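You operate a simulated robot arm through the tools that you are given. There is no shell and no other tool.

Carry out the task below with a simulated robot arm. There is one attempt and no reset: what you move stays moved.

JOB
The mains is back. Change the shed over to it and shut the generator down.
Fine: SUPPLY to OFF, then MAINS; after that the generator's STOP, then engine OFF, then the melt breaker up; leave the other breakers.

Only the result counts: the job must be done as asked and must still hold three seconds after the hand-in. Knocking over, shifting, dropping, spilling or breaking anything else fails it.

ROBOT AND FRAMES
A 6-joint arm with a two-finger gripper, fixed in place. Base frame: the origin is on the floor under the middle of its stand, x ahead of it, y to its left, z up. Readings come in mm, rad, newtons and seconds.
It reaches about 1206 mm from its shoulder. Its first joint turns from -2.897 to 2.897 rad. Payload 2.45 kg.
The tool frame sits at the grasp point between the pads (the TCP): z along the fingers, y along the line on which they close. The tips reach 20 mm beyond it. The gripper opens to 140 mm; its body begins 168 mm behind the TCP.
Orientation is that of the tool frame in the base frame, as a unit quaternion [x, y, z, w]. With the fingers straight down and closing along the base's y, the tool's x points along the base's -x, its y along +y and its z along -z.

CONTROLS
- The arm moves only by the tool nudge_tool. Its argument "targets" is a list of rows, each an object (a shift or turn left out is 0, a gripper value left out holds the last) with "offset": the shift along the tool's x, y, z in mm, a list of three; "rot": the turn, a rotation vector about the tool's x, y, z in rad, a list of three. In form: [{"offset": [x, y, z], "rot": [wx, wy, wz]}, ...]. A call has 1 to 20 rows; each row is the pose to reach, as a shift and turn from the pose commanded when the call began, along the tool's axes at that moment. "gripper" is the opening in per cent of the stroke, from 0 (shut) to 100 (fully open), set as the call begins (left out, the last holds). A row lasts 0.2 s, in which the tool goes at most 50 mm and 0.15 rad; a call with a longer step from one row to the next is refused whole, and so is a gripper value outside its range. A pose out of reach is approached as far as the arm can. The call stops where the force on the tool passes 50 N (or 10 N more than at its start, if that is more) or the arm is blocked; 0.2 s more then pass. Each finger travels about 45 mm/s and halts on what it meets, pressing with about 27 N; the grip force reading is that of the motor and also rises with nothing between the fingers. The clock runs only during rows and for 0.2 s after the last one: add rows that repeat a pose to give the fingers time. The reply holds the time, the measured pose of the TCP, the force on the tool along the base axes, the opening and the grip force, in the units named above and with some noise, with the torque about the TCP (base axes, N m) and any sound that the robot's microphone picked up.
- Cameras (640 x 400 px; columns grow to the right, rows downward): "scene" is fixed at [219.9, -649.3, 1391.2]; the picture's right is [0.93, -0.37, 0.00], its down [-0.12, -0.30, -0.95] and it looks along [0.35, 0.88, -0.32] (base axes); focal length 361 px, centre (320, 200). "wrist" rides on the gripper at [78, 11, -209] in the tool frame; the picture's right is [-0.14, 0.99, 0.00], its down [-0.92, -0.13, -0.37] and it looks along [-0.36, -0.05, 0.93] (tool axes); focal length 280 px, centre (320, 200). There is no depth. A picture from a camera that has moved, and an enlarged one, comes with that camera's place and axes in the base frame and with its lens.
- capture(camera): a new picture of that camera. It takes no simulated time.
- inspect(camera, box): a new picture of the part [left, top, right, bottom] of that camera's present view, enlarged. It takes no simulated time.
- close_job(): hands the job in; it is judged then, once.

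Places have to be worked out from the pictures, the camera data and where the tool is seen. Open the gripper and draw the arm clear of the work before you hand the job in, unless the task says otherwise.

The tools are called after ">>>" by a JSON object that holds its "name" and its "arguments". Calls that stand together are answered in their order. nudge_tool: Moves the arm, as the interface text tells. Its arguments: {"type":"object","properties":{"targets":{"type":"array","items":{"type":"object","properties":{"offset":{"type":"array","items":{"type":"number"}},"rot":{"type":"array","items":{"type":"number"}}}}},"gripper":{"type":"number"}},"required":["targets"]} The other tools are called the same way: capture (camera) takes a picture; inspect (camera, box) takes an enlarged picture of a part of a camera's view; close_job () hands the job in.

At the start:

```text
time: 0.0
position: [499.6, 386.7, 1310.0]
ee_rot: [0.0, 1.0, 0.0, -0.001]
wrist_force: [-0.3, -0.2, 0.5]
ft_torque: [0.01, 0.0, 0.0]
finger_gap: 140.0
finger_force: 0.1
```

scene: 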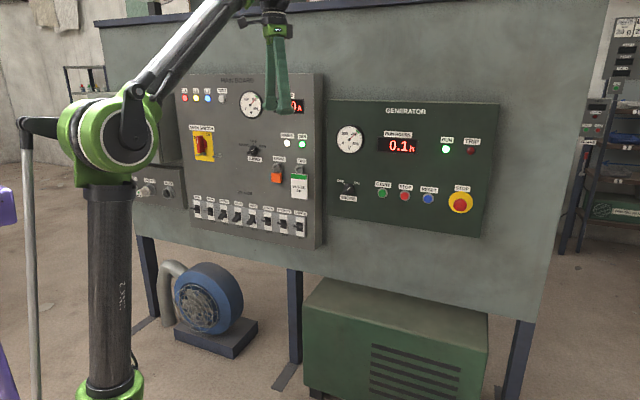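
wrist: 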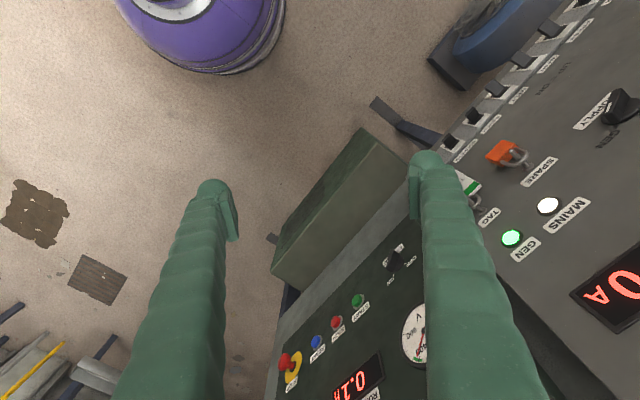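

I start by looking closely at both panels to read labels and switch states.

>>> {"name": "inspect", "arguments": {"camera": "scene", "box": [170, 60, 330, 160]}}

>>> {"name": "inspect", "arguments": {"camera": "scene", "box": [170, 150, 330, 250]}}

>>> {"name": "inspect", "arguments": {"camera": "scene", "box": [320, 130, 500, 242]}}

>>> {"name": "inspect", "arguments": {"camera": "scene", "box": [100, 130, 220, 220]}}

```text
4.00 times, centred on (250, 110) of scene
camera zoom: at [219.9, -649.3, 1391.2], right [0.93, -0.37, 0.0], down [-0.12, -0.3, -0.95], along [0.35, 0.88, -0.32], focal length 1442 px, centre (600, 560)
```

zoom: 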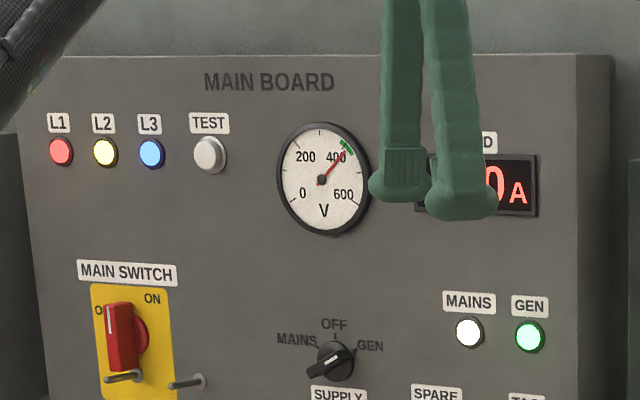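

```text
4.00 times, centred on (250, 200) of scene
camera zoom: at [219.9, -649.3, 1391.2], right [0.93, -0.37, 0.0], down [-0.12, -0.3, -0.95], along [0.35, 0.88, -0.32], focal length 1442 px, centre (600, 200)
```

zoom: 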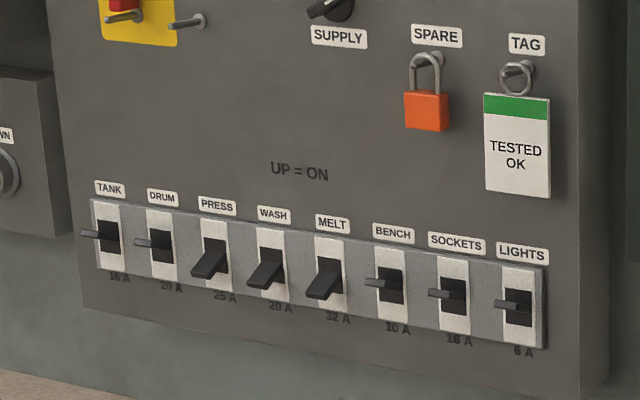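

```text
3.56 times, centred on (410, 186) of scene
camera zoom: at [219.9, -649.3, 1391.2], right [0.93, -0.37, 0.0], down [-0.12, -0.3, -0.95], along [0.35, 0.88, -0.32], focal length 1282 px, centre (0, 250)
```

zoom: 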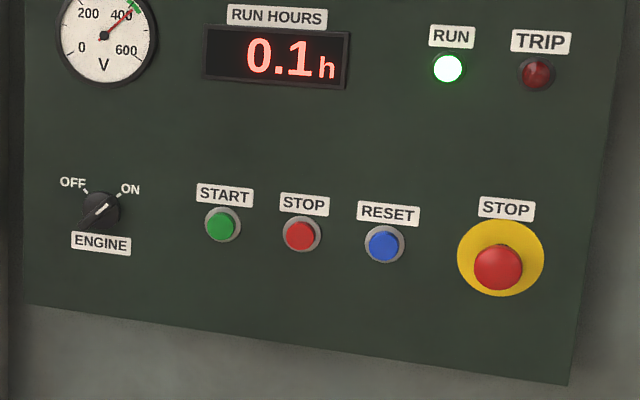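

```text
4.44 times, centred on (160, 175) of scene
camera zoom: at [219.9, -649.3, 1391.2], right [0.93, -0.37, 0.0], down [-0.12, -0.3, -0.95], along [0.35, 0.88, -0.32], focal length 1602 px, centre (1031, 311)
```

zoom: 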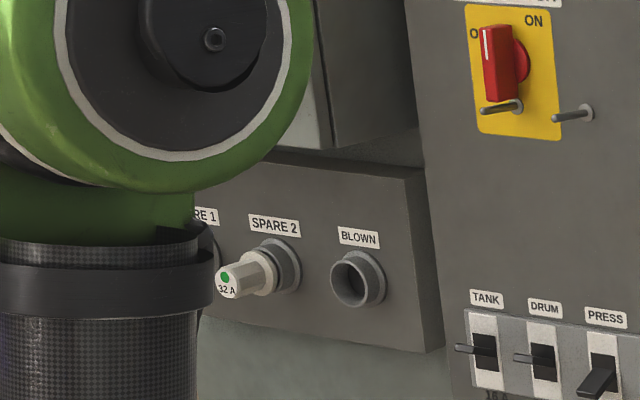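

The generator panel has a red STOP push-button, separate from the yellow/red emergency mushroom. SUPPLY points to GEN, ENGINE to ON, and MELT is down. From the two views the panel face lies about 930 mm out along a 45° heading, so I'll turn the tool to point at it while staying clear.

>>> {"name": "nudge_tool", "arguments": {"targets": [{"offset": [-8, 6, 12], "rot": [-0.0472, -0.114, -0.0472]}, {"offset": [-16, 12, 24], "rot": [-0.0945, -0.228, -0.0945]}, {"offset": [-25, 18, 37], "rot": [-0.1417, -0.3421, -0.1417]}, {"offset": [-33, 25, 49], "rot": [-0.1889, -0.4561, -0.1889]}, {"offset": [-41, 31, 61], "rot": [-0.2362, -0.5701, -0.2362]}, {"offset": [-50, 37, 74], "rot": [-0.2834, -0.6841, -0.2834]}, {"offset": [-58, 43, 86], "rot": [-0.3306, -0.7982, -0.3306]}, {"offset": [-66, 49, 98], "rot": [-0.3778, -0.9122, -0.3778]}, {"offset": [-75, 55, 111], "rot": [-0.4251, -1.0262, -0.4251]}, {"offset": [-83, 62, 123], "rot": [-0.4723, -1.1402, -0.4723]}, {"offset": [-91, 68, 135], "rot": [-0.5195, -1.2543, -0.5195]}, {"offset": [-100, 74, 148], "rot": [-0.5668, -1.3683, -0.5668]}, {"offset": [-108, 80, 160], "rot": [-0.614, -1.4823, -0.614]}, {"offset": [-108, 80, 160], "rot": [-0.614, -1.4823, -0.614]}]}}

```text
time: 3.0
position: [606.9, 465.6, 1151.0]
ee_rot: [-0.271, 0.653, 0.27, 0.653]
wrist_force: [-0.7, 0.0, -0.4]
ft_torque: [-0.02, 0.05, -0.01]
finger_gap: 139.8
finger_force: 0.1
out of reach, approached as far as the arm can: row 13
```

The tool now faces the panel at about (607, 466, 1151), though the last row was flagged as slightly out of reach. I'll look from both cameras.

>>> {"name": "capture", "arguments": {"camera": "scene"}}

>>> {"name": "capture", "arguments": {"camera": "wrist"}}

```text
taken
```

scene: 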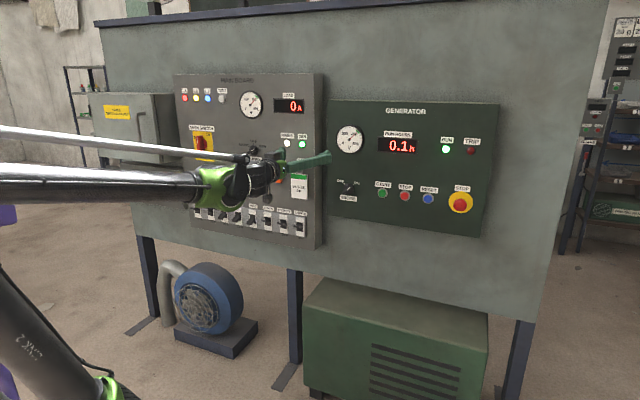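

```text
taken
camera wrist: at [451.7, 325.6, 1071.6], right [-0.7, 0.7, 0.13], down [-0.17, -0.35, 0.92], along [0.69, 0.62, 0.36], focal length 280 px, centre (320, 200)
```

wrist: 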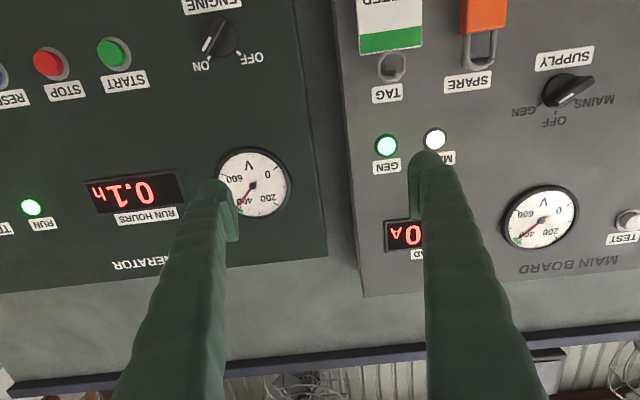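

The tool is where I expect, between the two panels, and the wrist picture is upside-down as planned. I'll zoom in on the knobs, buttons and breakers in both cameras to locate them accurately.

>>> {"name": "inspect", "arguments": {"camera": "wrist", "box": [480, 30, 640, 130]}}

>>> {"name": "inspect", "arguments": {"camera": "wrist", "box": [0, 0, 272, 170]}}

>>> {"name": "inspect", "arguments": {"camera": "scene", "box": [170, 150, 330, 250]}}

>>> {"name": "inspect", "arguments": {"camera": "scene", "box": [0, 60, 320, 260]}}

```text
4.00 times, centred on (560, 80) of wrist
camera zoom: at [451.7, 325.6, 1071.6], right [-0.7, 0.7, 0.13], down [-0.17, -0.35, 0.92], along [0.69, 0.62, 0.36], focal length 1122 px, centre (-640, 680)
```

zoom: 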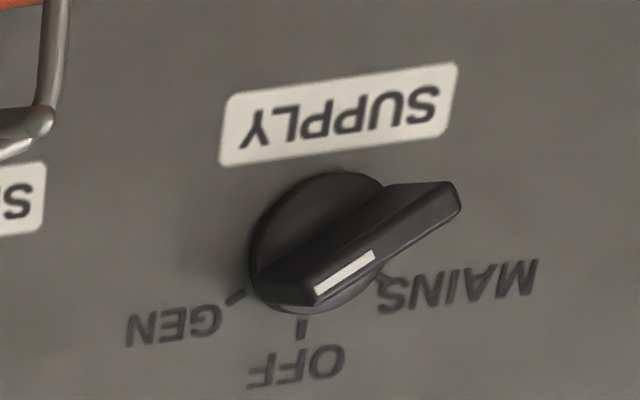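

```text
2.35 times, centred on (136, 85) of wrist
camera zoom: at [451.7, 325.6, 1071.6], right [-0.7, 0.7, 0.13], down [-0.17, -0.35, 0.92], along [0.69, 0.62, 0.36], focal length 660 px, centre (753, 471)
```

zoom: 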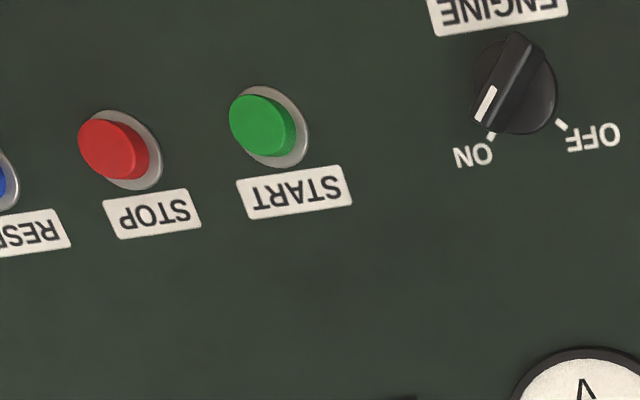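

```text
4.00 times, centred on (250, 200) of scene
camera zoom: at [219.9, -649.3, 1391.2], right [0.93, -0.37, 0.0], down [-0.12, -0.3, -0.95], along [0.35, 0.88, -0.32], focal length 1442 px, centre (600, 200)
```

zoom: 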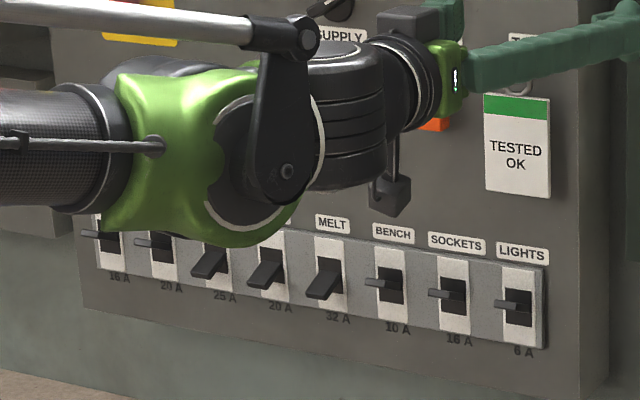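

```text
2.00 times, centred on (160, 160) of scene
camera zoom: at [219.9, -649.3, 1391.2], right [0.93, -0.37, 0.0], down [-0.12, -0.3, -0.95], along [0.35, 0.88, -0.32], focal length 721 px, centre (640, 280)
```

zoom: 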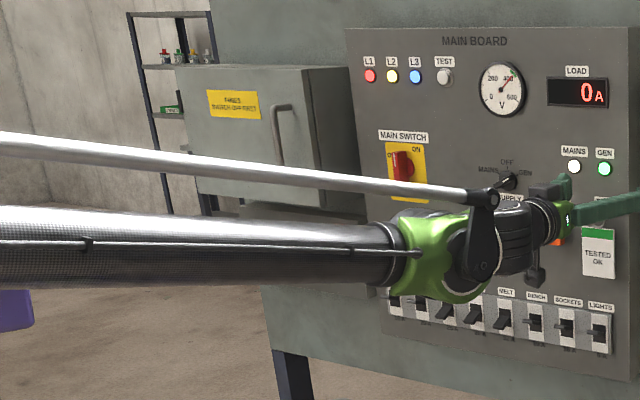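

From triangulation, the SUPPLY knob axis sits about 209 mm left of the 45° line at z≈1111, on a board face about 928 mm out, with GEN about 55–60° right of OFF and MAINS the same to the left. I'll slide the tool sideways to stand in front of it, still well clear.

>>> {"name": "nudge_tool", "arguments": {"targets": [{"offset": [5, 39, -5]}, {"offset": [10, 78, -10]}, {"offset": [15, 117, -10]}, {"offset": [20, 156, -10]}, {"offset": [25, 195, -10]}, {"offset": [30, 234, -10]}, {"offset": [35, 273, -10]}, {"offset": [40, 309, -10]}, {"offset": [40, 309, -10]}], "gripper": 45}}

>>> {"name": "capture", "arguments": {"camera": "wrist"}}

>>> {"name": "capture", "arguments": {"camera": "scene"}}

```text
time: 5.0
position: [382.4, 677.2, 1111.7]
ee_rot: [-0.27, 0.653, 0.27, 0.654]
wrist_force: [0.3, -0.3, 0.4]
ft_torque: [0.0, -0.01, -0.04]
finger_gap: 63.2
finger_force: 0.1
```

```text
taken
camera wrist: at [226.5, 537.4, 1032.8], right [-0.7, 0.7, 0.14], down [-0.17, -0.35, 0.92], along [0.69, 0.62, 0.37], focal length 280 px, centre (320, 200)
```

wrist: 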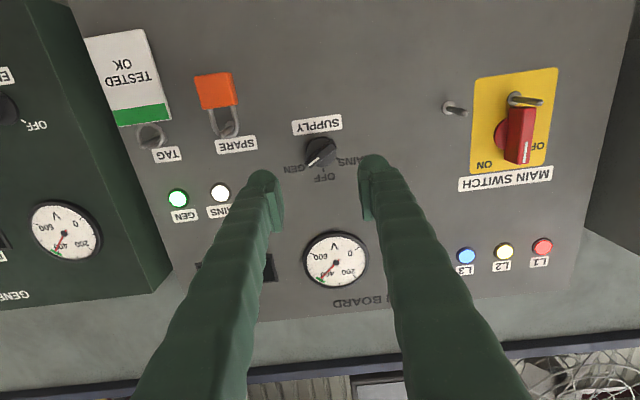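

```text
taken
```

scene: 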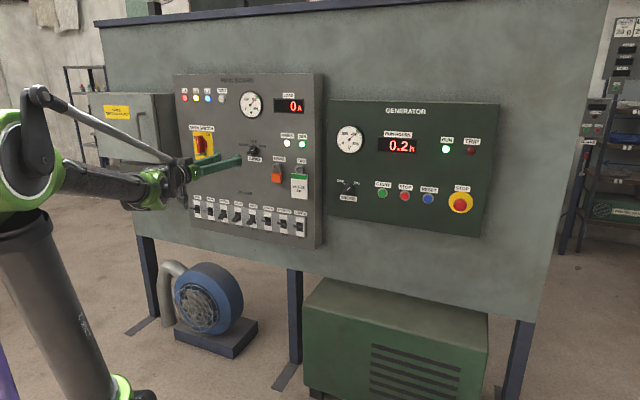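

The tool axis projects to about (320, 151) in the wrist view, right on the SUPPLY knob. I'll zoom in to measure the knob's bar angle and centre.

>>> {"name": "inspect", "arguments": {"camera": "wrist", "box": [272, 115, 368, 175]}}

>>> {"name": "inspect", "arguments": {"camera": "scene", "box": [180, 120, 276, 180]}}

```text
6.67 times, centred on (320, 145) of wrist
camera zoom: at [226.5, 537.4, 1032.8], right [-0.7, 0.7, 0.14], down [-0.17, -0.35, 0.92], along [0.69, 0.62, 0.37], focal length 1869 px, centre (320, 567)
```

zoom: 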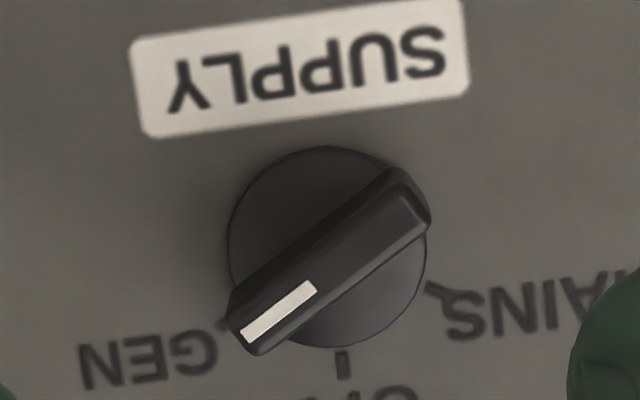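

```text
6.67 times, centred on (228, 150) of scene
camera zoom: at [219.9, -649.3, 1391.2], right [0.93, -0.37, 0.0], down [-0.12, -0.3, -0.95], along [0.35, 0.88, -0.32], focal length 2404 px, centre (933, 533)
```

zoom: 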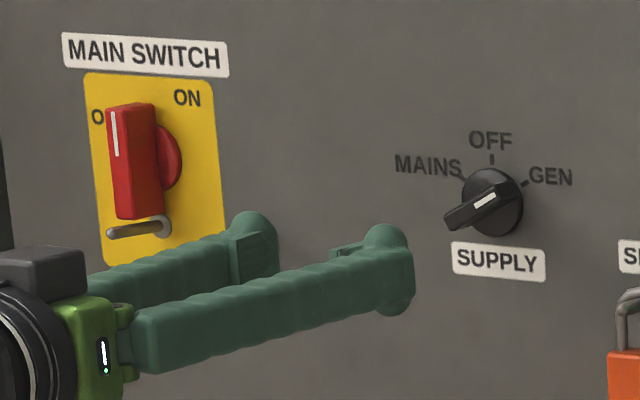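

The bar measures 60° right of vertical at GEN, so OFF is vertical and MAINS is 60° left; the knob disc is about 42 mm and the bar about 12 mm wide. I'll roll the tool +60° to match the bar and advance partway.

>>> {"name": "nudge_tool", "arguments": {"targets": [{"offset": [0, 0, 14], "rot": [0, 0, 0.1496]}, {"offset": [0, 0, 28], "rot": [0, 0, 0.2992]}, {"offset": [0, 0.5, 43], "rot": [0, 0, 0.4488]}, {"offset": [0, 0.5, 57], "rot": [0, 0, 0.5984]}, {"offset": [0, 1, 71], "rot": [0, 0, 0.748]}, {"offset": [0, 1, 86], "rot": [0, 0, 0.8976]}, {"offset": [0, 1, 100], "rot": [0, 0, 1.0472]}, {"offset": [0, 1, 100], "rot": [0, 0, 1.0472]}], "gripper": 40}}

>>> {"name": "capture", "arguments": {"camera": "wrist"}}

>>> {"name": "inspect", "arguments": {"camera": "scene", "box": [180, 120, 276, 180]}}

```text
time: 6.8
position: [451.4, 748.5, 1109.8]
ee_rot: [0.093, 0.701, 0.562, 0.43]
wrist_force: [0.4, -0.5, -1.0]
ft_torque: [-0.01, 0.02, 0.0]
finger_gap: 55.9
finger_force: 0.1
```

```text
taken
camera wrist: at [252.4, 653.6, 1080.1], right [-0.27, 0.26, 0.93], down [0.35, -0.87, 0.35], along [0.9, 0.42, 0.14], focal length 280 px, centre (320, 200)
```

wrist: 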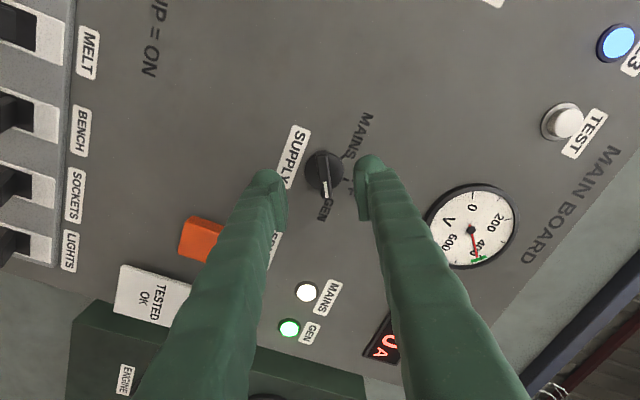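

```text
6.67 times, centred on (228, 150) of scene
camera zoom: at [219.9, -649.3, 1391.2], right [0.93, -0.37, 0.0], down [-0.12, -0.3, -0.95], along [0.35, 0.88, -0.32], focal length 2404 px, centre (933, 533)
```

zoom: 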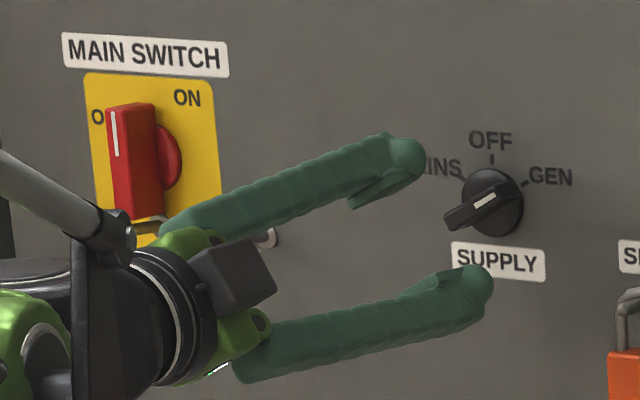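

The roll is aligned and the fingers straddle the knob. I'll zoom on the knob to correct the centring.

>>> {"name": "inspect", "arguments": {"camera": "wrist", "box": [256, 130, 400, 220]}}

```text
4.44 times, centred on (328, 175) of wrist
camera zoom: at [252.4, 653.6, 1080.1], right [-0.27, 0.26, 0.93], down [0.35, -0.87, 0.35], along [0.9, 0.42, 0.14], focal length 1246 px, centre (284, 311)
```

zoom: 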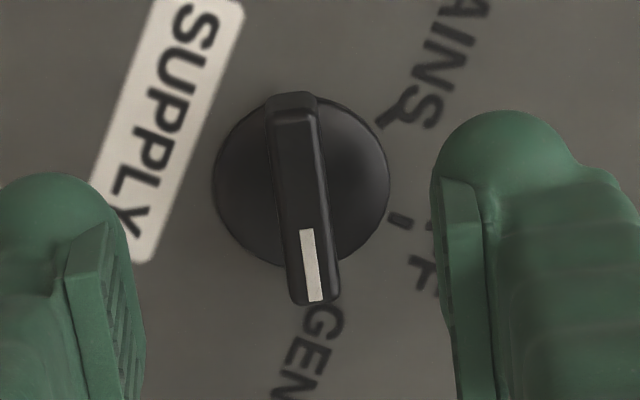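

The camera model agrees with the fingertips; the knob is about 4 mm off along the tool's +y and the disc looks nearer to D≈928. I'll shift +4 mm, advance 40 mm and look again.

>>> {"name": "nudge_tool", "arguments": {"targets": [{"offset": [0.5, 4, 10]}, {"offset": [0.5, 4, 25]}, {"offset": [0.5, 4, 38]}, {"offset": [0.5, 4, 38]}]}}

>>> {"name": "inspect", "arguments": {"camera": "wrist", "box": [240, 130, 400, 230]}}

>>> {"name": "inspect", "arguments": {"camera": "scene", "box": [180, 120, 276, 180]}}

```text
time: 7.8
position: [476.2, 778.7, 1112.2]
ee_rot: [0.092, 0.701, 0.562, 0.43]
wrist_force: [0.4, 0.0, -0.4]
ft_torque: [0.01, 0.03, 0.01]
finger_gap: 55.8
finger_force: 0.2
```

```text
4.00 times, centred on (320, 180) of wrist
camera zoom: at [278.3, 683.2, 1082.6], right [-0.27, 0.27, 0.93], down [0.35, -0.87, 0.35], along [0.9, 0.42, 0.14], focal length 1122 px, centre (320, 280)
```

zoom: 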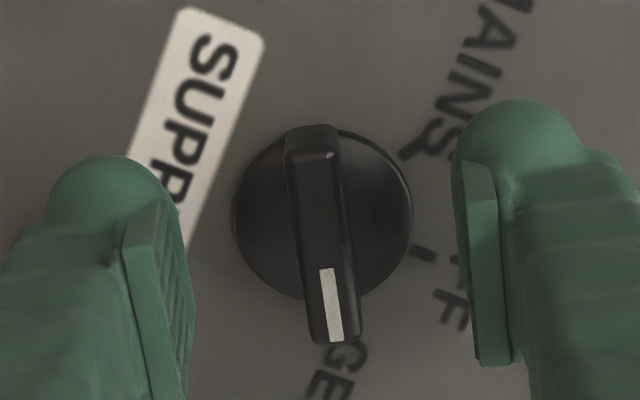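

```text
6.67 times, centred on (228, 150) of scene
camera zoom: at [219.9, -649.3, 1391.2], right [0.93, -0.37, 0.0], down [-0.12, -0.3, -0.95], along [0.35, 0.88, -0.32], focal length 2404 px, centre (933, 533)
```

zoom: 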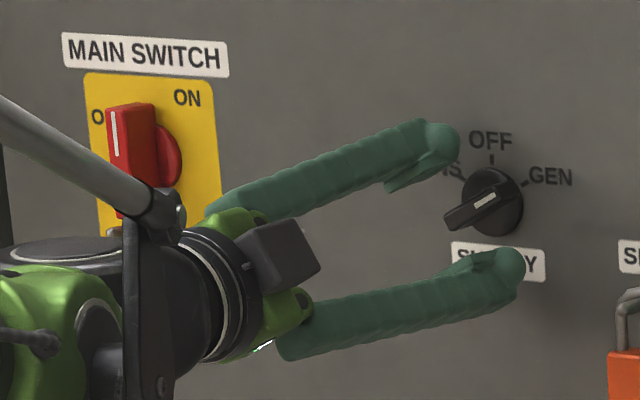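

The knob is now centred to within 1 mm, with the bar front at about D≈905 and the disc face at about 920; the fingertips are level with the bar front. I'll shift 0.7 mm, advance 10 mm slowly and close on the bar.

>>> {"name": "nudge_tool", "arguments": {"targets": [{"offset": [0, 0.7, 3]}, {"offset": [0, 0.7, 6]}, {"offset": [0, 0.7, 8]}, {"offset": [0, 0.7, 10]}, {"offset": [0, 0.7, 10]}]}}

>>> {"name": "inspect", "arguments": {"camera": "wrist", "box": [240, 130, 400, 230]}}

>>> {"name": "inspect", "arguments": {"camera": "scene", "box": [212, 130, 276, 170]}}

```text
time: 9.0
position: [483.2, 785.9, 1113.8]
ee_rot: [0.092, 0.701, 0.561, 0.43]
wrist_force: [0.3, 0.5, 0.5]
ft_torque: [0.0, -0.01, 0.02]
finger_gap: 56.0
finger_force: 0.1
```

```text
4.00 times, centred on (320, 180) of wrist
camera zoom: at [284.7, 689.8, 1083.0], right [-0.27, 0.27, 0.93], down [0.35, -0.87, 0.35], along [0.9, 0.42, 0.14], focal length 1122 px, centre (320, 280)
```

zoom: 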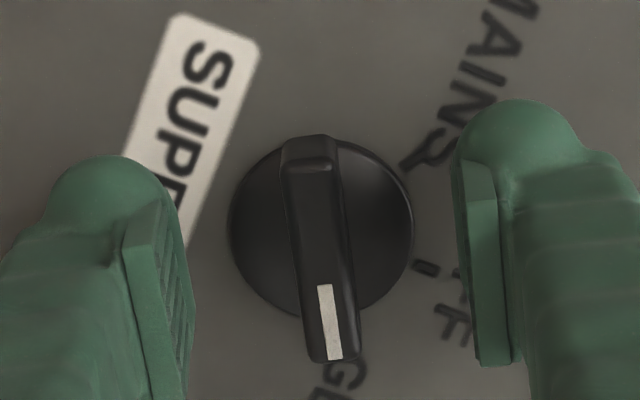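

```text
10.00 times, centred on (244, 150) of scene
camera zoom: at [219.9, -649.3, 1391.2], right [0.93, -0.37, 0.0], down [-0.12, -0.3, -0.95], along [0.35, 0.88, -0.32], focal length 3606 px, centre (1080, 700)
```

zoom: 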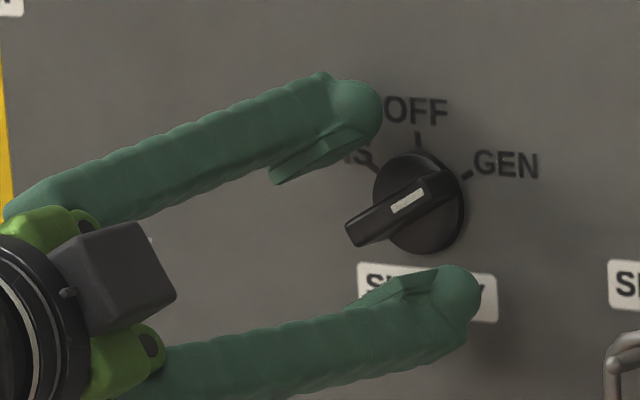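

Still no contact and the bar is centred between the pads. Now I close the gripper on it.

>>> {"name": "nudge_tool", "arguments": {"targets": [{"offset": [0, 0, 0]}, {"offset": [0, 0, 0]}, {"offset": [0, 0, 0]}, {"offset": [0, 0, 0]}, {"offset": [0, 0, 0]}, {"offset": [0, 0, 0]}], "gripper": 0}}

>>> {"name": "inspect", "arguments": {"camera": "wrist", "box": [240, 130, 400, 230]}}

```text
time: 10.4
position: [483.2, 784.9, 1112.7]
ee_rot: [0.093, 0.701, 0.56, 0.431]
wrist_force: [0.0, -1.6, -3.1]
ft_torque: [-0.05, 0.02, -0.05]
finger_gap: 10.9
finger_force: 38.4
```

```text
4.00 times, centred on (320, 180) of wrist
camera zoom: at [284.7, 689.7, 1083.0], right [-0.27, 0.27, 0.93], down [0.35, -0.87, 0.35], along [0.9, 0.42, 0.14], focal length 1122 px, centre (320, 280)
```

zoom: 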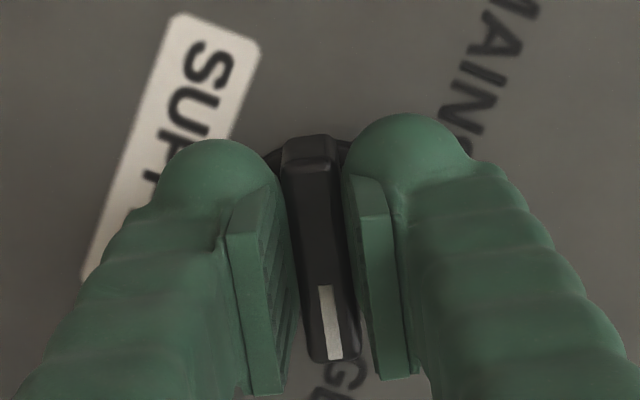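

The bar is held (gap 10.9 mm, almost no side load). I'll turn it 60° anticlockwise to OFF and pause there.

>>> {"name": "nudge_tool", "arguments": {"targets": [{"rot": [0, 0, -0.1]}, {"rot": [0, 0, -0.2]}, {"rot": [0, 0, -0.3]}, {"rot": [0, 0, -0.4]}, {"rot": [0, 0, -0.5]}, {"rot": [0, 0, -0.6]}, {"rot": [0, 0, -0.7]}, {"rot": [0, 0, -0.8]}, {"rot": [0, 0, -0.9]}, {"rot": [0, 0, -1.0]}, {"rot": [0, 0, -1.047]}, {"rot": [0, 0, -1.047]}, {"rot": [0, 0, -1.047]}, {"rot": [0, 0, -1.047]}]}}

>>> {"name": "capture", "arguments": {"camera": "wrist"}}

>>> {"name": "inspect", "arguments": {"camera": "scene", "box": [170, 60, 330, 160]}}

```text
time: 13.5
position: [487.0, 785.1, 1112.2]
ee_rot: [-0.268, 0.655, 0.268, 0.654]
wrist_force: [33.8, -7.7, -2.3]
ft_torque: [0.08, -0.01, -0.25]
finger_gap: 11.4
finger_force: 38.0
stopped in row 14: the force on the tool passed its limit at 51 N (the readings are from after the stop); the commanded pose is now the measured one
```

```text
taken
camera wrist: at [331.3, 645.3, 1034.6], right [-0.7, 0.7, 0.14], down [-0.17, -0.35, 0.92], along [0.7, 0.62, 0.36], focal length 280 px, centre (320, 200)
```

wrist: 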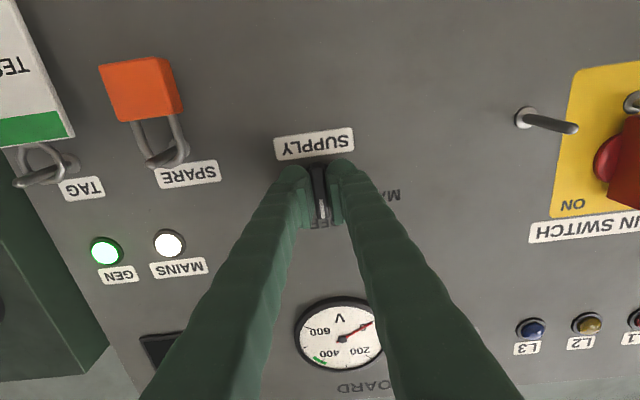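

```text
4.00 times, centred on (250, 110) of scene
camera zoom: at [219.9, -649.3, 1391.2], right [0.93, -0.37, 0.0], down [-0.12, -0.3, -0.95], along [0.35, 0.88, -0.32], focal length 1442 px, centre (600, 560)
```

zoom: 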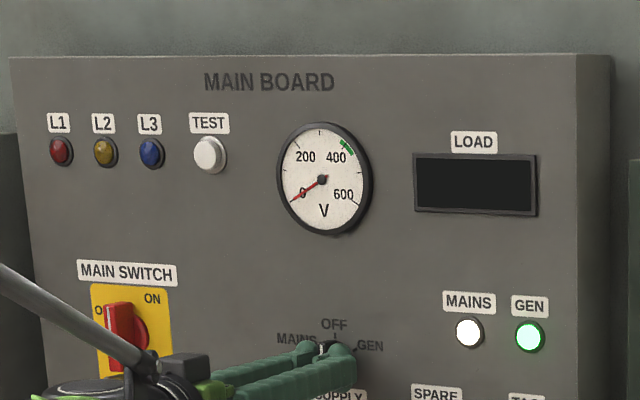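

SUPPLY is at OFF: the main-board volts fell to 0 and the phase lamps and load display went dark. There is a side load of about 30 N toward the right, so I'll ease the tool about 1.5 mm that way before turning on.

>>> {"name": "nudge_tool", "arguments": {"targets": [{"offset": [0, -0.7, 0]}, {"offset": [0, -1.5, 0]}, {"offset": [0, -1.5, 0]}]}}

```text
time: 14.3
position: [487.4, 785.0, 1113.3]
ee_rot: [-0.269, 0.654, 0.269, 0.653]
wrist_force: [42.1, 3.0, 1.4]
ft_torque: [0.05, 0.01, -0.23]
finger_gap: 11.2
finger_force: 38.2
```

The side load barely changed but the force along the panel normal rose to about 32 N, so the tips may be pressing on the knob disc. I'll back off 1.5 mm along the tool axis and check.

>>> {"name": "nudge_tool", "arguments": {"targets": [{"offset": [0, 0, -0.8]}, {"offset": [0, 0, -1.5]}, {"offset": [0, 0, -1.5]}]}}

```text
time: 15.1
position: [486.4, 781.7, 1112.7]
ee_rot: [-0.27, 0.654, 0.27, 0.653]
wrist_force: [41.9, 2.2, 7.6]
ft_torque: [0.1, 0.02, -0.21]
finger_gap: 10.8
finger_force: 38.4
```

The force is unchanged after that move. I'll look closely at how the pads sit on the bar before turning further.

>>> {"name": "inspect", "arguments": {"camera": "wrist", "box": [240, 130, 400, 230]}}

>>> {"name": "inspect", "arguments": {"camera": "scene", "box": [212, 130, 276, 170]}}

>>> {"name": "capture", "arguments": {"camera": "scene"}}

```text
4.00 times, centred on (320, 180) of wrist
camera zoom: at [330.3, 643.1, 1034.4], right [-0.7, 0.7, 0.14], down [-0.17, -0.35, 0.92], along [0.69, 0.62, 0.36], focal length 1122 px, centre (320, 280)
```

zoom: 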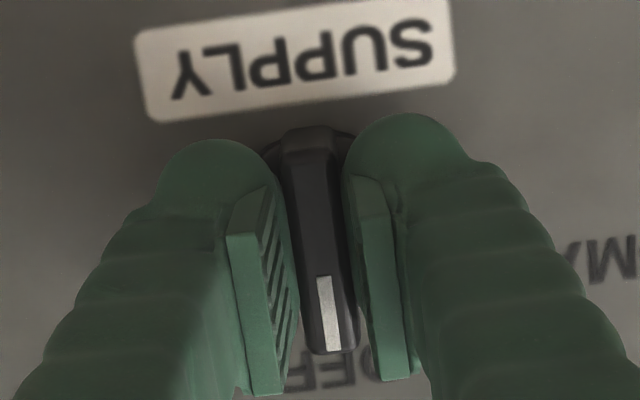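

```text
10.00 times, centred on (244, 150) of scene
camera zoom: at [219.9, -649.3, 1391.2], right [0.93, -0.37, 0.0], down [-0.12, -0.3, -0.95], along [0.35, 0.88, -0.32], focal length 3606 px, centre (1080, 700)
```

zoom: 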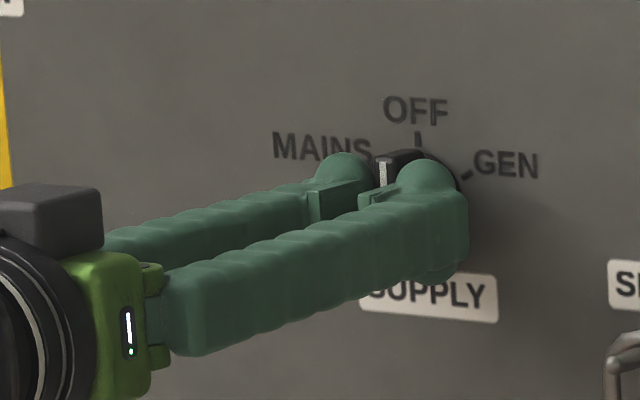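

```text
taken
```

scene: 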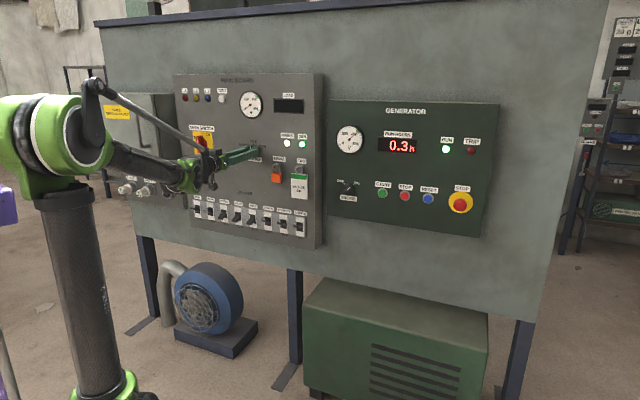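

The knob is cleanly at OFF and held square. To shed the built-up load before the next turn, I'll open the fingers slightly, let the arm settle, and re-grip on the true centre.

>>> {"name": "nudge_tool", "arguments": {"targets": [{"offset": [0, 0, 0]}, {"offset": [0, 0, 0]}, {"offset": [0, 0, 0]}], "gripper": 22}}

>>> {"name": "inspect", "arguments": {"camera": "wrist", "box": [240, 130, 400, 230]}}

>>> {"name": "inspect", "arguments": {"camera": "scene", "box": [212, 130, 276, 170]}}

```text
time: 15.9
position: [482.6, 784.4, 1112.8]
ee_rot: [-0.271, 0.653, 0.271, 0.653]
wrist_force: [0.1, -0.2, 0.7]
ft_torque: [0.0, 0.01, -0.02]
finger_gap: 30.8
finger_force: 0.1
```

```text
4.00 times, centred on (320, 180) of wrist
camera zoom: at [327.7, 643.7, 1034.7], right [-0.7, 0.7, 0.14], down [-0.17, -0.35, 0.92], along [0.69, 0.62, 0.37], focal length 1122 px, centre (320, 280)
```

zoom: 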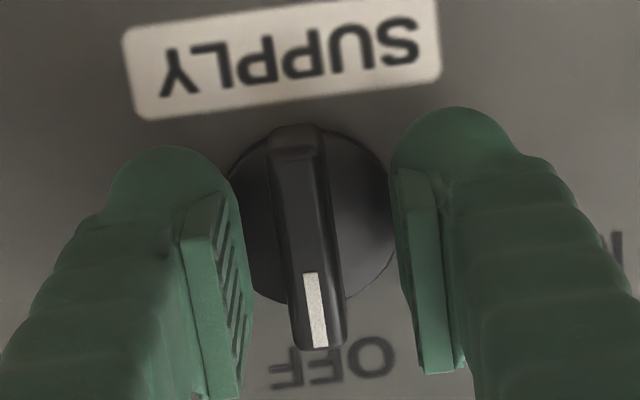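

```text
10.00 times, centred on (244, 150) of scene
camera zoom: at [219.9, -649.3, 1391.2], right [0.93, -0.37, 0.0], down [-0.12, -0.3, -0.95], along [0.35, 0.88, -0.32], focal length 3606 px, centre (1080, 700)
```

zoom: 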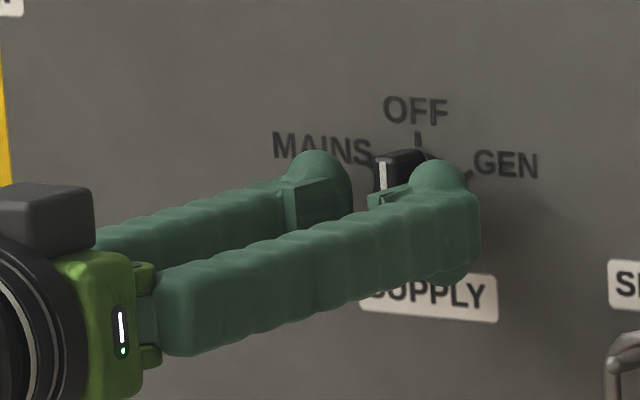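

Unloaded, the tool sits about 2.6 mm left of the knob axis, and comparing the two views puts the disc face nearer D≈928, leaving room to engage deeper. I'll shift right 2.6 mm, advance 6 mm and re-grip.

>>> {"name": "nudge_tool", "arguments": {"targets": [{"offset": [0, -1.3, 0]}, {"offset": [0, -2.6, 2]}, {"offset": [0, -2.6, 4]}, {"offset": [0, -2.6, 6]}, {"offset": [0, -2.6, 6]}]}}

>>> {"name": "inspect", "arguments": {"camera": "wrist", "box": [240, 130, 400, 230]}}

```text
time: 17.1
position: [489.2, 785.3, 1112.3]
ee_rot: [-0.27, 0.653, 0.27, 0.654]
wrist_force: [-0.2, -0.4, 0.5]
ft_torque: [-0.01, -0.01, 0.0]
finger_gap: 30.7
finger_force: 0.2
```

```text
4.00 times, centred on (320, 180) of wrist
camera zoom: at [334.3, 645.4, 1034.5], right [-0.7, 0.7, 0.14], down [-0.17, -0.35, 0.92], along [0.69, 0.62, 0.37], focal length 1122 px, centre (320, 280)
```

zoom: 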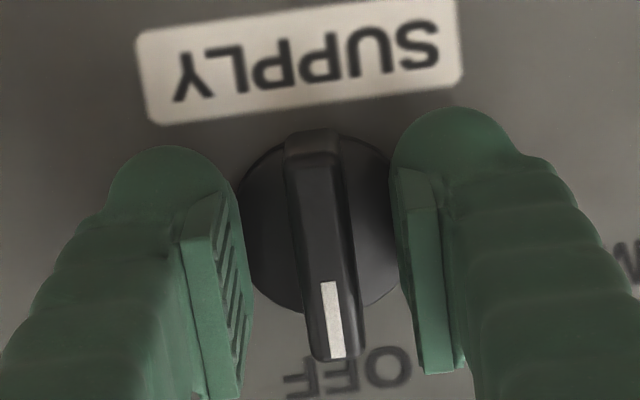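

No contact, and the bar is within about 1 mm of centre. I'll shift 0.8 mm back and grip again.

>>> {"name": "nudge_tool", "arguments": {"targets": [{"offset": [0, 0.8, 0]}, {"offset": [0, 0.8, 0]}, {"offset": [0, 0.8, 0]}, {"offset": [0, 0.8, 0]}, {"offset": [0, 0.8, 0]}, {"offset": [0, 0.8, 0]}], "gripper": 0}}

```text
time: 18.5
position: [487.9, 786.5, 1113.2]
ee_rot: [-0.271, 0.653, 0.271, 0.653]
wrist_force: [2.1, -4.1, -2.0]
ft_torque: [0.01, 0.03, -0.03]
finger_gap: 11.0
finger_force: 38.1
```

Gripped with almost no side load. Now I turn another 60° anticlockwise to MAINS.

>>> {"name": "nudge_tool", "arguments": {"targets": [{"rot": [0, 0, -0.1]}, {"rot": [0, 0, -0.2]}, {"rot": [0, 0, -0.3]}, {"rot": [0, 0, -0.4]}, {"rot": [0, 0, -0.5]}, {"rot": [0, 0, -0.6]}, {"rot": [0, 0, -0.7]}, {"rot": [0, 0, -0.8]}, {"rot": [0, 0, -0.9]}, {"rot": [0, 0, -1.0]}, {"rot": [0, 0, -1.05]}, {"rot": [0, 0, -1.06]}, {"rot": [0, 0, -1.06]}]}}

>>> {"name": "inspect", "arguments": {"camera": "scene", "box": [170, 60, 330, 160]}}

>>> {"name": "inspect", "arguments": {"camera": "wrist", "box": [240, 130, 400, 230]}}

```text
time: 21.3
position: [489.1, 784.6, 1114.2]
ee_rot: [-0.562, 0.428, -0.098, 0.701]
wrist_force: [22.1, 6.4, 33.9]
ft_torque: [0.49, 0.1, -0.05]
finger_gap: 10.9
finger_force: 38.2
```

```text
4.00 times, centred on (250, 110) of scene
camera zoom: at [219.9, -649.3, 1391.2], right [0.93, -0.37, 0.0], down [-0.12, -0.3, -0.95], along [0.35, 0.88, -0.32], focal length 1442 px, centre (600, 560)
```

zoom: 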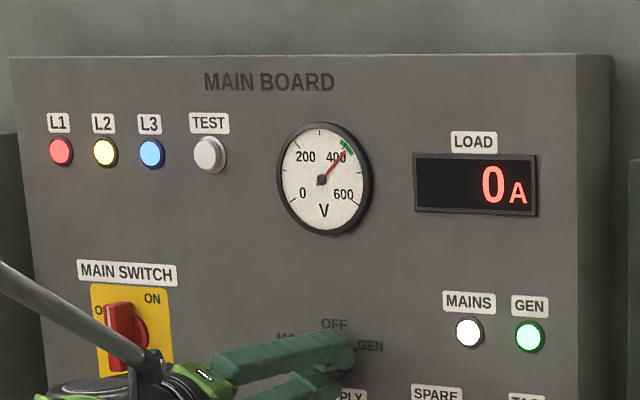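

```text
4.00 times, centred on (320, 180) of wrist
camera zoom: at [386.7, 592.8, 1065.7], right [-0.43, 0.43, -0.8], down [-0.78, 0.26, 0.56], along [0.45, 0.86, 0.22], focal length 1122 px, centre (320, 280)
```

zoom: 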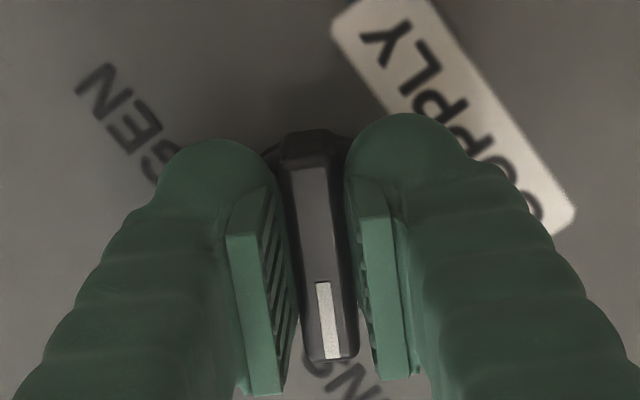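

The main board is live again from MAINS (V about 400, L1–L3 lit). I'll relieve the roughly 35 N load along the tool's −y, then release.

>>> {"name": "nudge_tool", "arguments": {"targets": [{"offset": [0, -2.5, 0]}, {"offset": [0, -5, 0]}, {"offset": [0, -5, 0]}]}}

>>> {"name": "nudge_tool", "arguments": {"targets": [{"offset": [0, 0, 0]}, {"offset": [0, 0, 0]}, {"offset": [0, 0, 0]}], "gripper": 25}}

>>> {"name": "inspect", "arguments": {"camera": "wrist", "box": [240, 130, 400, 230]}}

```text
time: 21.9
position: [489.1, 785.2, 1113.6]
ee_rot: [-0.564, 0.428, -0.095, 0.7]
wrist_force: [8.0, 10.4, -21.8]
ft_torque: [-0.01, 0.38, -0.08]
finger_gap: 10.9
finger_force: 37.8
stopped in row 3: the force on the tool passed its limit at 56 N (the readings are from after the stop); the commanded pose is now the measured one
```

```text
time: 22.7
position: [489.4, 782.6, 1116.8]
ee_rot: [-0.564, 0.427, -0.096, 0.7]
wrist_force: [-0.1, -0.1, -0.2]
ft_torque: [0.01, -0.01, 0.03]
finger_gap: 34.9
finger_force: 0.1
```

```text
4.00 times, centred on (320, 180) of wrist
camera zoom: at [386.7, 591.1, 1067.9], right [-0.43, 0.43, -0.8], down [-0.78, 0.26, 0.56], along [0.45, 0.86, 0.22], focal length 1122 px, centre (320, 280)
```

zoom: 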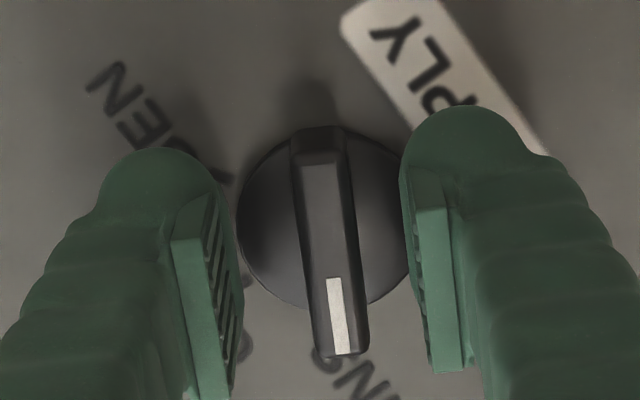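

SUPPLY is released on MAINS. I'll back straight out and then roll the tool back to level.

>>> {"name": "nudge_tool", "arguments": {"targets": [{"offset": [0, 0, -20]}, {"offset": [0, 0, -45]}, {"offset": [0, 0, -70], "rot": [0, 0, 0.13]}, {"offset": [0, 0, -80], "rot": [0, 0, 0.26]}, {"offset": [0, 0, -80], "rot": [0, 0, 0.4]}, {"offset": [0, 0, -80], "rot": [0, 0, 0.54]}, {"offset": [0, 0, -80], "rot": [0, 0, 0.68]}, {"offset": [0, 0, -80], "rot": [0, 0, 0.82]}, {"offset": [0, 0, -80], "rot": [0, 0, 0.95]}, {"offset": [0, 0, -80], "rot": [0, 0, 1.06]}, {"offset": [0, 0, -80], "rot": [0, 0, 1.06]}]}}

>>> {"name": "inspect", "arguments": {"camera": "scene", "box": [212, 130, 276, 170]}}

>>> {"name": "capture", "arguments": {"camera": "scene"}}

```text
time: 25.1
position: [434.0, 726.4, 1115.5]
ee_rot: [-0.27, 0.654, 0.271, 0.653]
wrist_force: [-0.8, 0.4, -0.2]
ft_torque: [0.02, 0.01, -0.05]
finger_gap: 35.0
finger_force: 0.0
```

```text
10.00 times, centred on (244, 150) of scene
camera zoom: at [219.9, -649.3, 1391.2], right [0.93, -0.37, 0.0], down [-0.12, -0.3, -0.95], along [0.35, 0.88, -0.32], focal length 3606 px, centre (1080, 700)
```

zoom: 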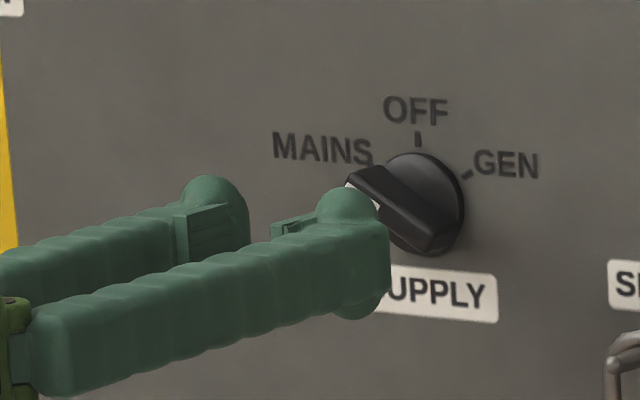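

```text
taken
```

scene: 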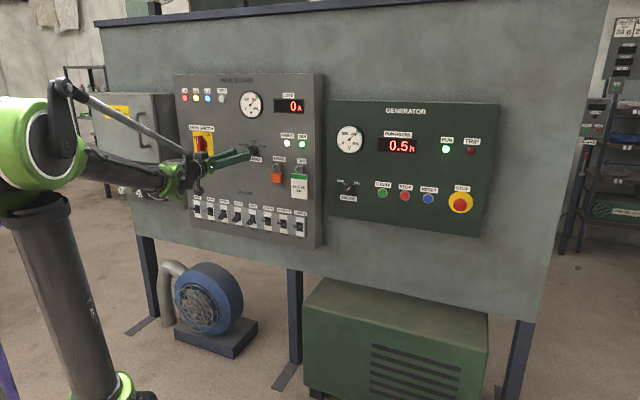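

SUPPLY now points to MAINS. Next I move across to the generator panel's red STOP push-button, closing the fingers to make a pusher.

>>> {"name": "nudge_tool", "arguments": {"targets": [{"offset": [0, -40, -10]}, {"offset": [0, -85, -20]}, {"offset": [8, -130, -20]}, {"offset": [17, -175, -20]}, {"offset": [26, -220, -20]}, {"offset": [35, -265, -20]}, {"offset": [44, -310, -20]}, {"offset": [54, -355, -20]}, {"offset": [64, -400, -20]}, {"offset": [74, -445, -20]}, {"offset": [84, -490, -20]}, {"offset": [94, -535, -20]}, {"offset": [106, -580, -20]}, {"offset": [117, -615, -20]}, {"offset": [117, -615, -20]}], "gripper": 0}}

>>> {"name": "capture", "arguments": {"camera": "wrist"}}

>>> {"name": "capture", "arguments": {"camera": "scene"}}

```text
time: 28.3
position: [852.8, 280.2, 993.8]
ee_rot: [-0.27, 0.654, 0.271, 0.653]
wrist_force: [0.1, -0.2, 0.5]
ft_torque: [0.01, 0.0, -0.01]
finger_gap: 0.0
finger_force: 27.2
```

```text
taken
camera wrist: at [696.9, 140.1, 916.0], right [-0.7, 0.7, 0.14], down [-0.17, -0.35, 0.92], along [0.69, 0.62, 0.36], focal length 280 px, centre (320, 200)
```

wrist: 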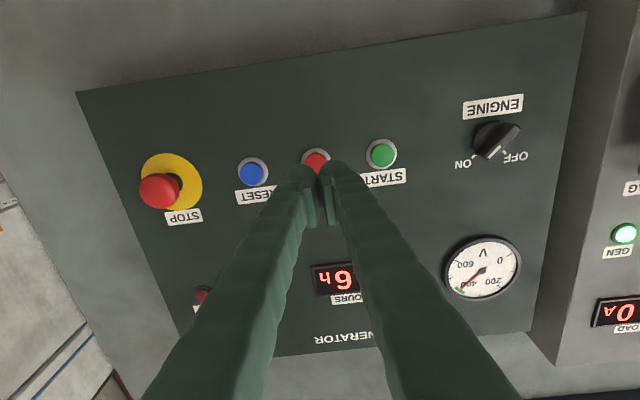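

```text
taken
```

scene: 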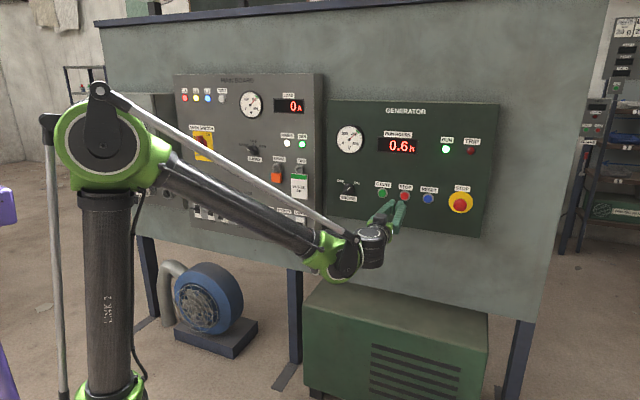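

The closed fingers are in front of the red STOP button. I'll zoom in to align the tips with it.

>>> {"name": "inspect", "arguments": {"camera": "wrist", "box": [256, 120, 400, 210]}}

>>> {"name": "inspect", "arguments": {"camera": "scene", "box": [340, 165, 468, 245]}}

```text
4.44 times, centred on (328, 165) of wrist
camera zoom: at [696.9, 140.1, 916.0], right [-0.7, 0.7, 0.14], down [-0.17, -0.35, 0.92], along [0.69, 0.62, 0.36], focal length 1246 px, centre (284, 356)
```

zoom: 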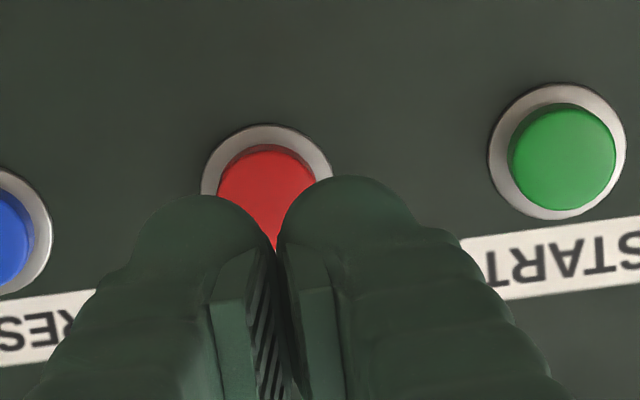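

```text
5.00 times, centred on (404, 205) of scene
camera zoom: at [219.9, -649.3, 1391.2], right [0.93, -0.37, 0.0], down [-0.12, -0.3, -0.95], along [0.35, 0.88, -0.32], focal length 1803 px, centre (-100, 175)
```

zoom: 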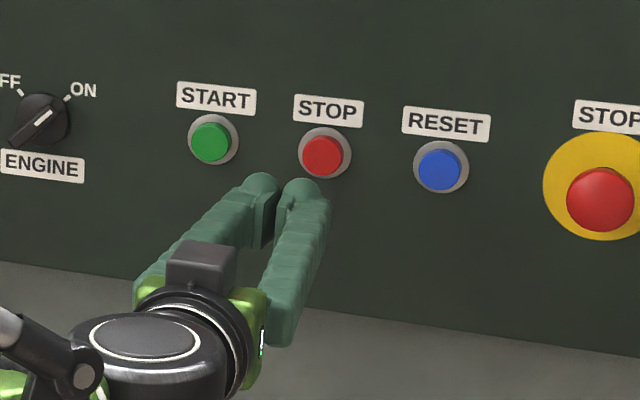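

The button centre works out at about 4.8 mm right and 5 mm above the tool axis, with its cap at D≈926. I'll put one fingertip (14 mm off the axis) over it and advance to about 15 mm short.

>>> {"name": "nudge_tool", "arguments": {"targets": [{"offset": [-4.8, 9.2, 20]}, {"offset": [-4.8, 9.2, 45]}, {"offset": [-4.8, 9.2, 70]}, {"offset": [-4.8, 9.2, 88]}, {"offset": [-4.8, 9.2, 88]}]}}

>>> {"name": "inspect", "arguments": {"camera": "wrist", "box": [240, 120, 400, 220]}}

>>> {"name": "inspect", "arguments": {"camera": "scene", "box": [372, 170, 452, 220]}}

```text
time: 29.5
position: [908.6, 349.9, 1004.4]
ee_rot: [-0.27, 0.654, 0.271, 0.653]
wrist_force: [-0.2, 0.3, -0.5]
ft_torque: [-0.05, 0.03, 0.0]
finger_gap: 0.0
finger_force: 27.0
```

```text
4.00 times, centred on (320, 170) of wrist
camera zoom: at [752.9, 209.2, 925.4], right [-0.7, 0.7, 0.14], down [-0.17, -0.35, 0.92], along [0.69, 0.62, 0.36], focal length 1122 px, centre (320, 320)
```

zoom: 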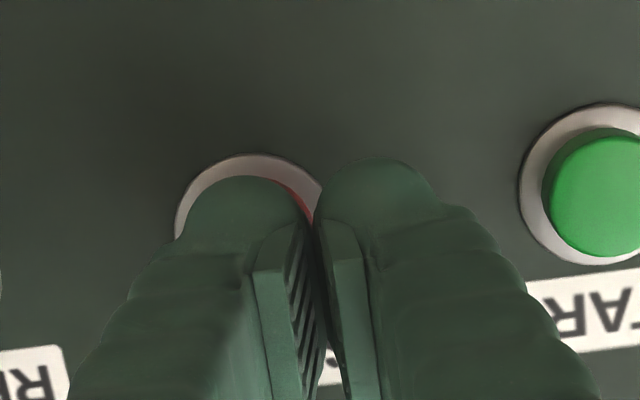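

```text
8.00 times, centred on (412, 195) of scene
camera zoom: at [219.9, -649.3, 1391.2], right [0.93, -0.37, 0.0], down [-0.12, -0.3, -0.95], along [0.35, 0.88, -0.32], focal length 2885 px, centre (-416, 240)
```

zoom: 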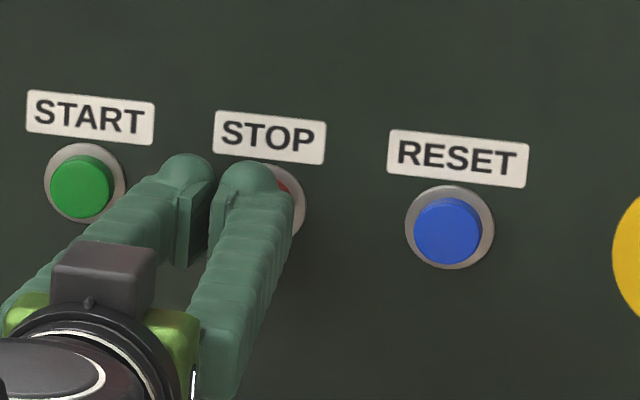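

The fingertip is over the button laterally and about 4.5 mm high. I'll lower that and close in to just before contact.

>>> {"name": "nudge_tool", "arguments": {"targets": [{"offset": [4.5, 0, 3]}, {"offset": [4.5, 0, 7]}, {"offset": [4.5, 0, 11]}, {"offset": [4.5, 0, 11]}]}}

>>> {"name": "inspect", "arguments": {"camera": "scene", "box": [372, 170, 452, 220]}}

```text
time: 30.5
position: [915.3, 354.9, 998.3]
ee_rot: [-0.27, 0.654, 0.272, 0.652]
wrist_force: [-0.5, 0.2, 0.7]
ft_torque: [-0.02, 0.0, -0.02]
finger_gap: 0.1
finger_force: 27.2
```

```text
8.00 times, centred on (412, 195) of scene
camera zoom: at [219.9, -649.3, 1391.2], right [0.93, -0.37, 0.0], down [-0.12, -0.3, -0.95], along [0.35, 0.88, -0.32], focal length 2885 px, centre (-416, 240)
```

zoom: 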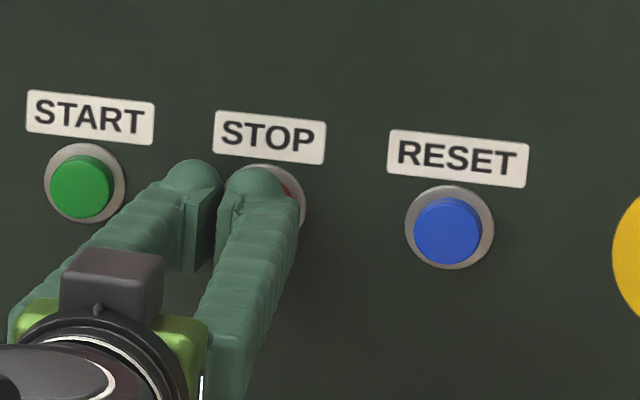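

Tip is at D≈918, about 8 mm short of the cap. I'll press slowly; the force guard will stop me if it bottoms out.

>>> {"name": "nudge_tool", "arguments": {"targets": [{"offset": [0, 0, 2]}, {"offset": [0, 0, 4]}, {"offset": [0, 0, 6]}, {"offset": [0, 0, 8]}, {"offset": [0, 0, 10]}, {"offset": [0, 0, 12]}, {"offset": [0, 0, 14]}, {"offset": [0, 0, 14]}]}}

>>> {"name": "inspect", "arguments": {"camera": "scene", "box": [320, 130, 500, 242]}}

```text
time: 32.1
position: [921.9, 360.9, 998.7]
ee_rot: [-0.27, 0.653, 0.271, 0.653]
wrist_force: [-33.8, -24.2, 4.0]
ft_torque: [0.06, -0.05, -0.2]
finger_gap: 0.0
finger_force: 27.1
heard: click
stopped in row 7: the force on the tool passed its limit at 57 N (the readings are from after the stop); the commanded pose is now the measured one
```

```text
3.56 times, centred on (410, 186) of scene
camera zoom: at [219.9, -649.3, 1391.2], right [0.93, -0.37, 0.0], down [-0.12, -0.3, -0.95], along [0.35, 0.88, -0.32], focal length 1282 px, centre (0, 250)
```

zoom: 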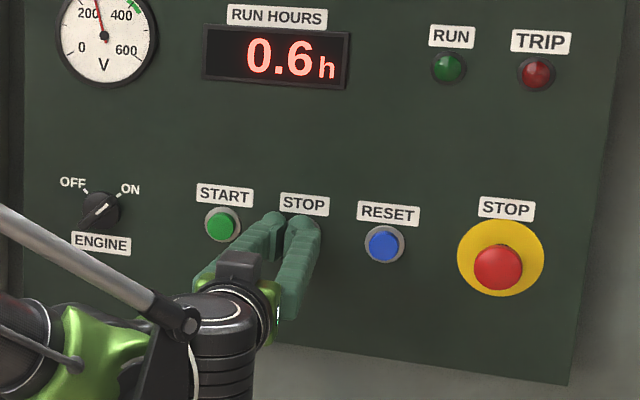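

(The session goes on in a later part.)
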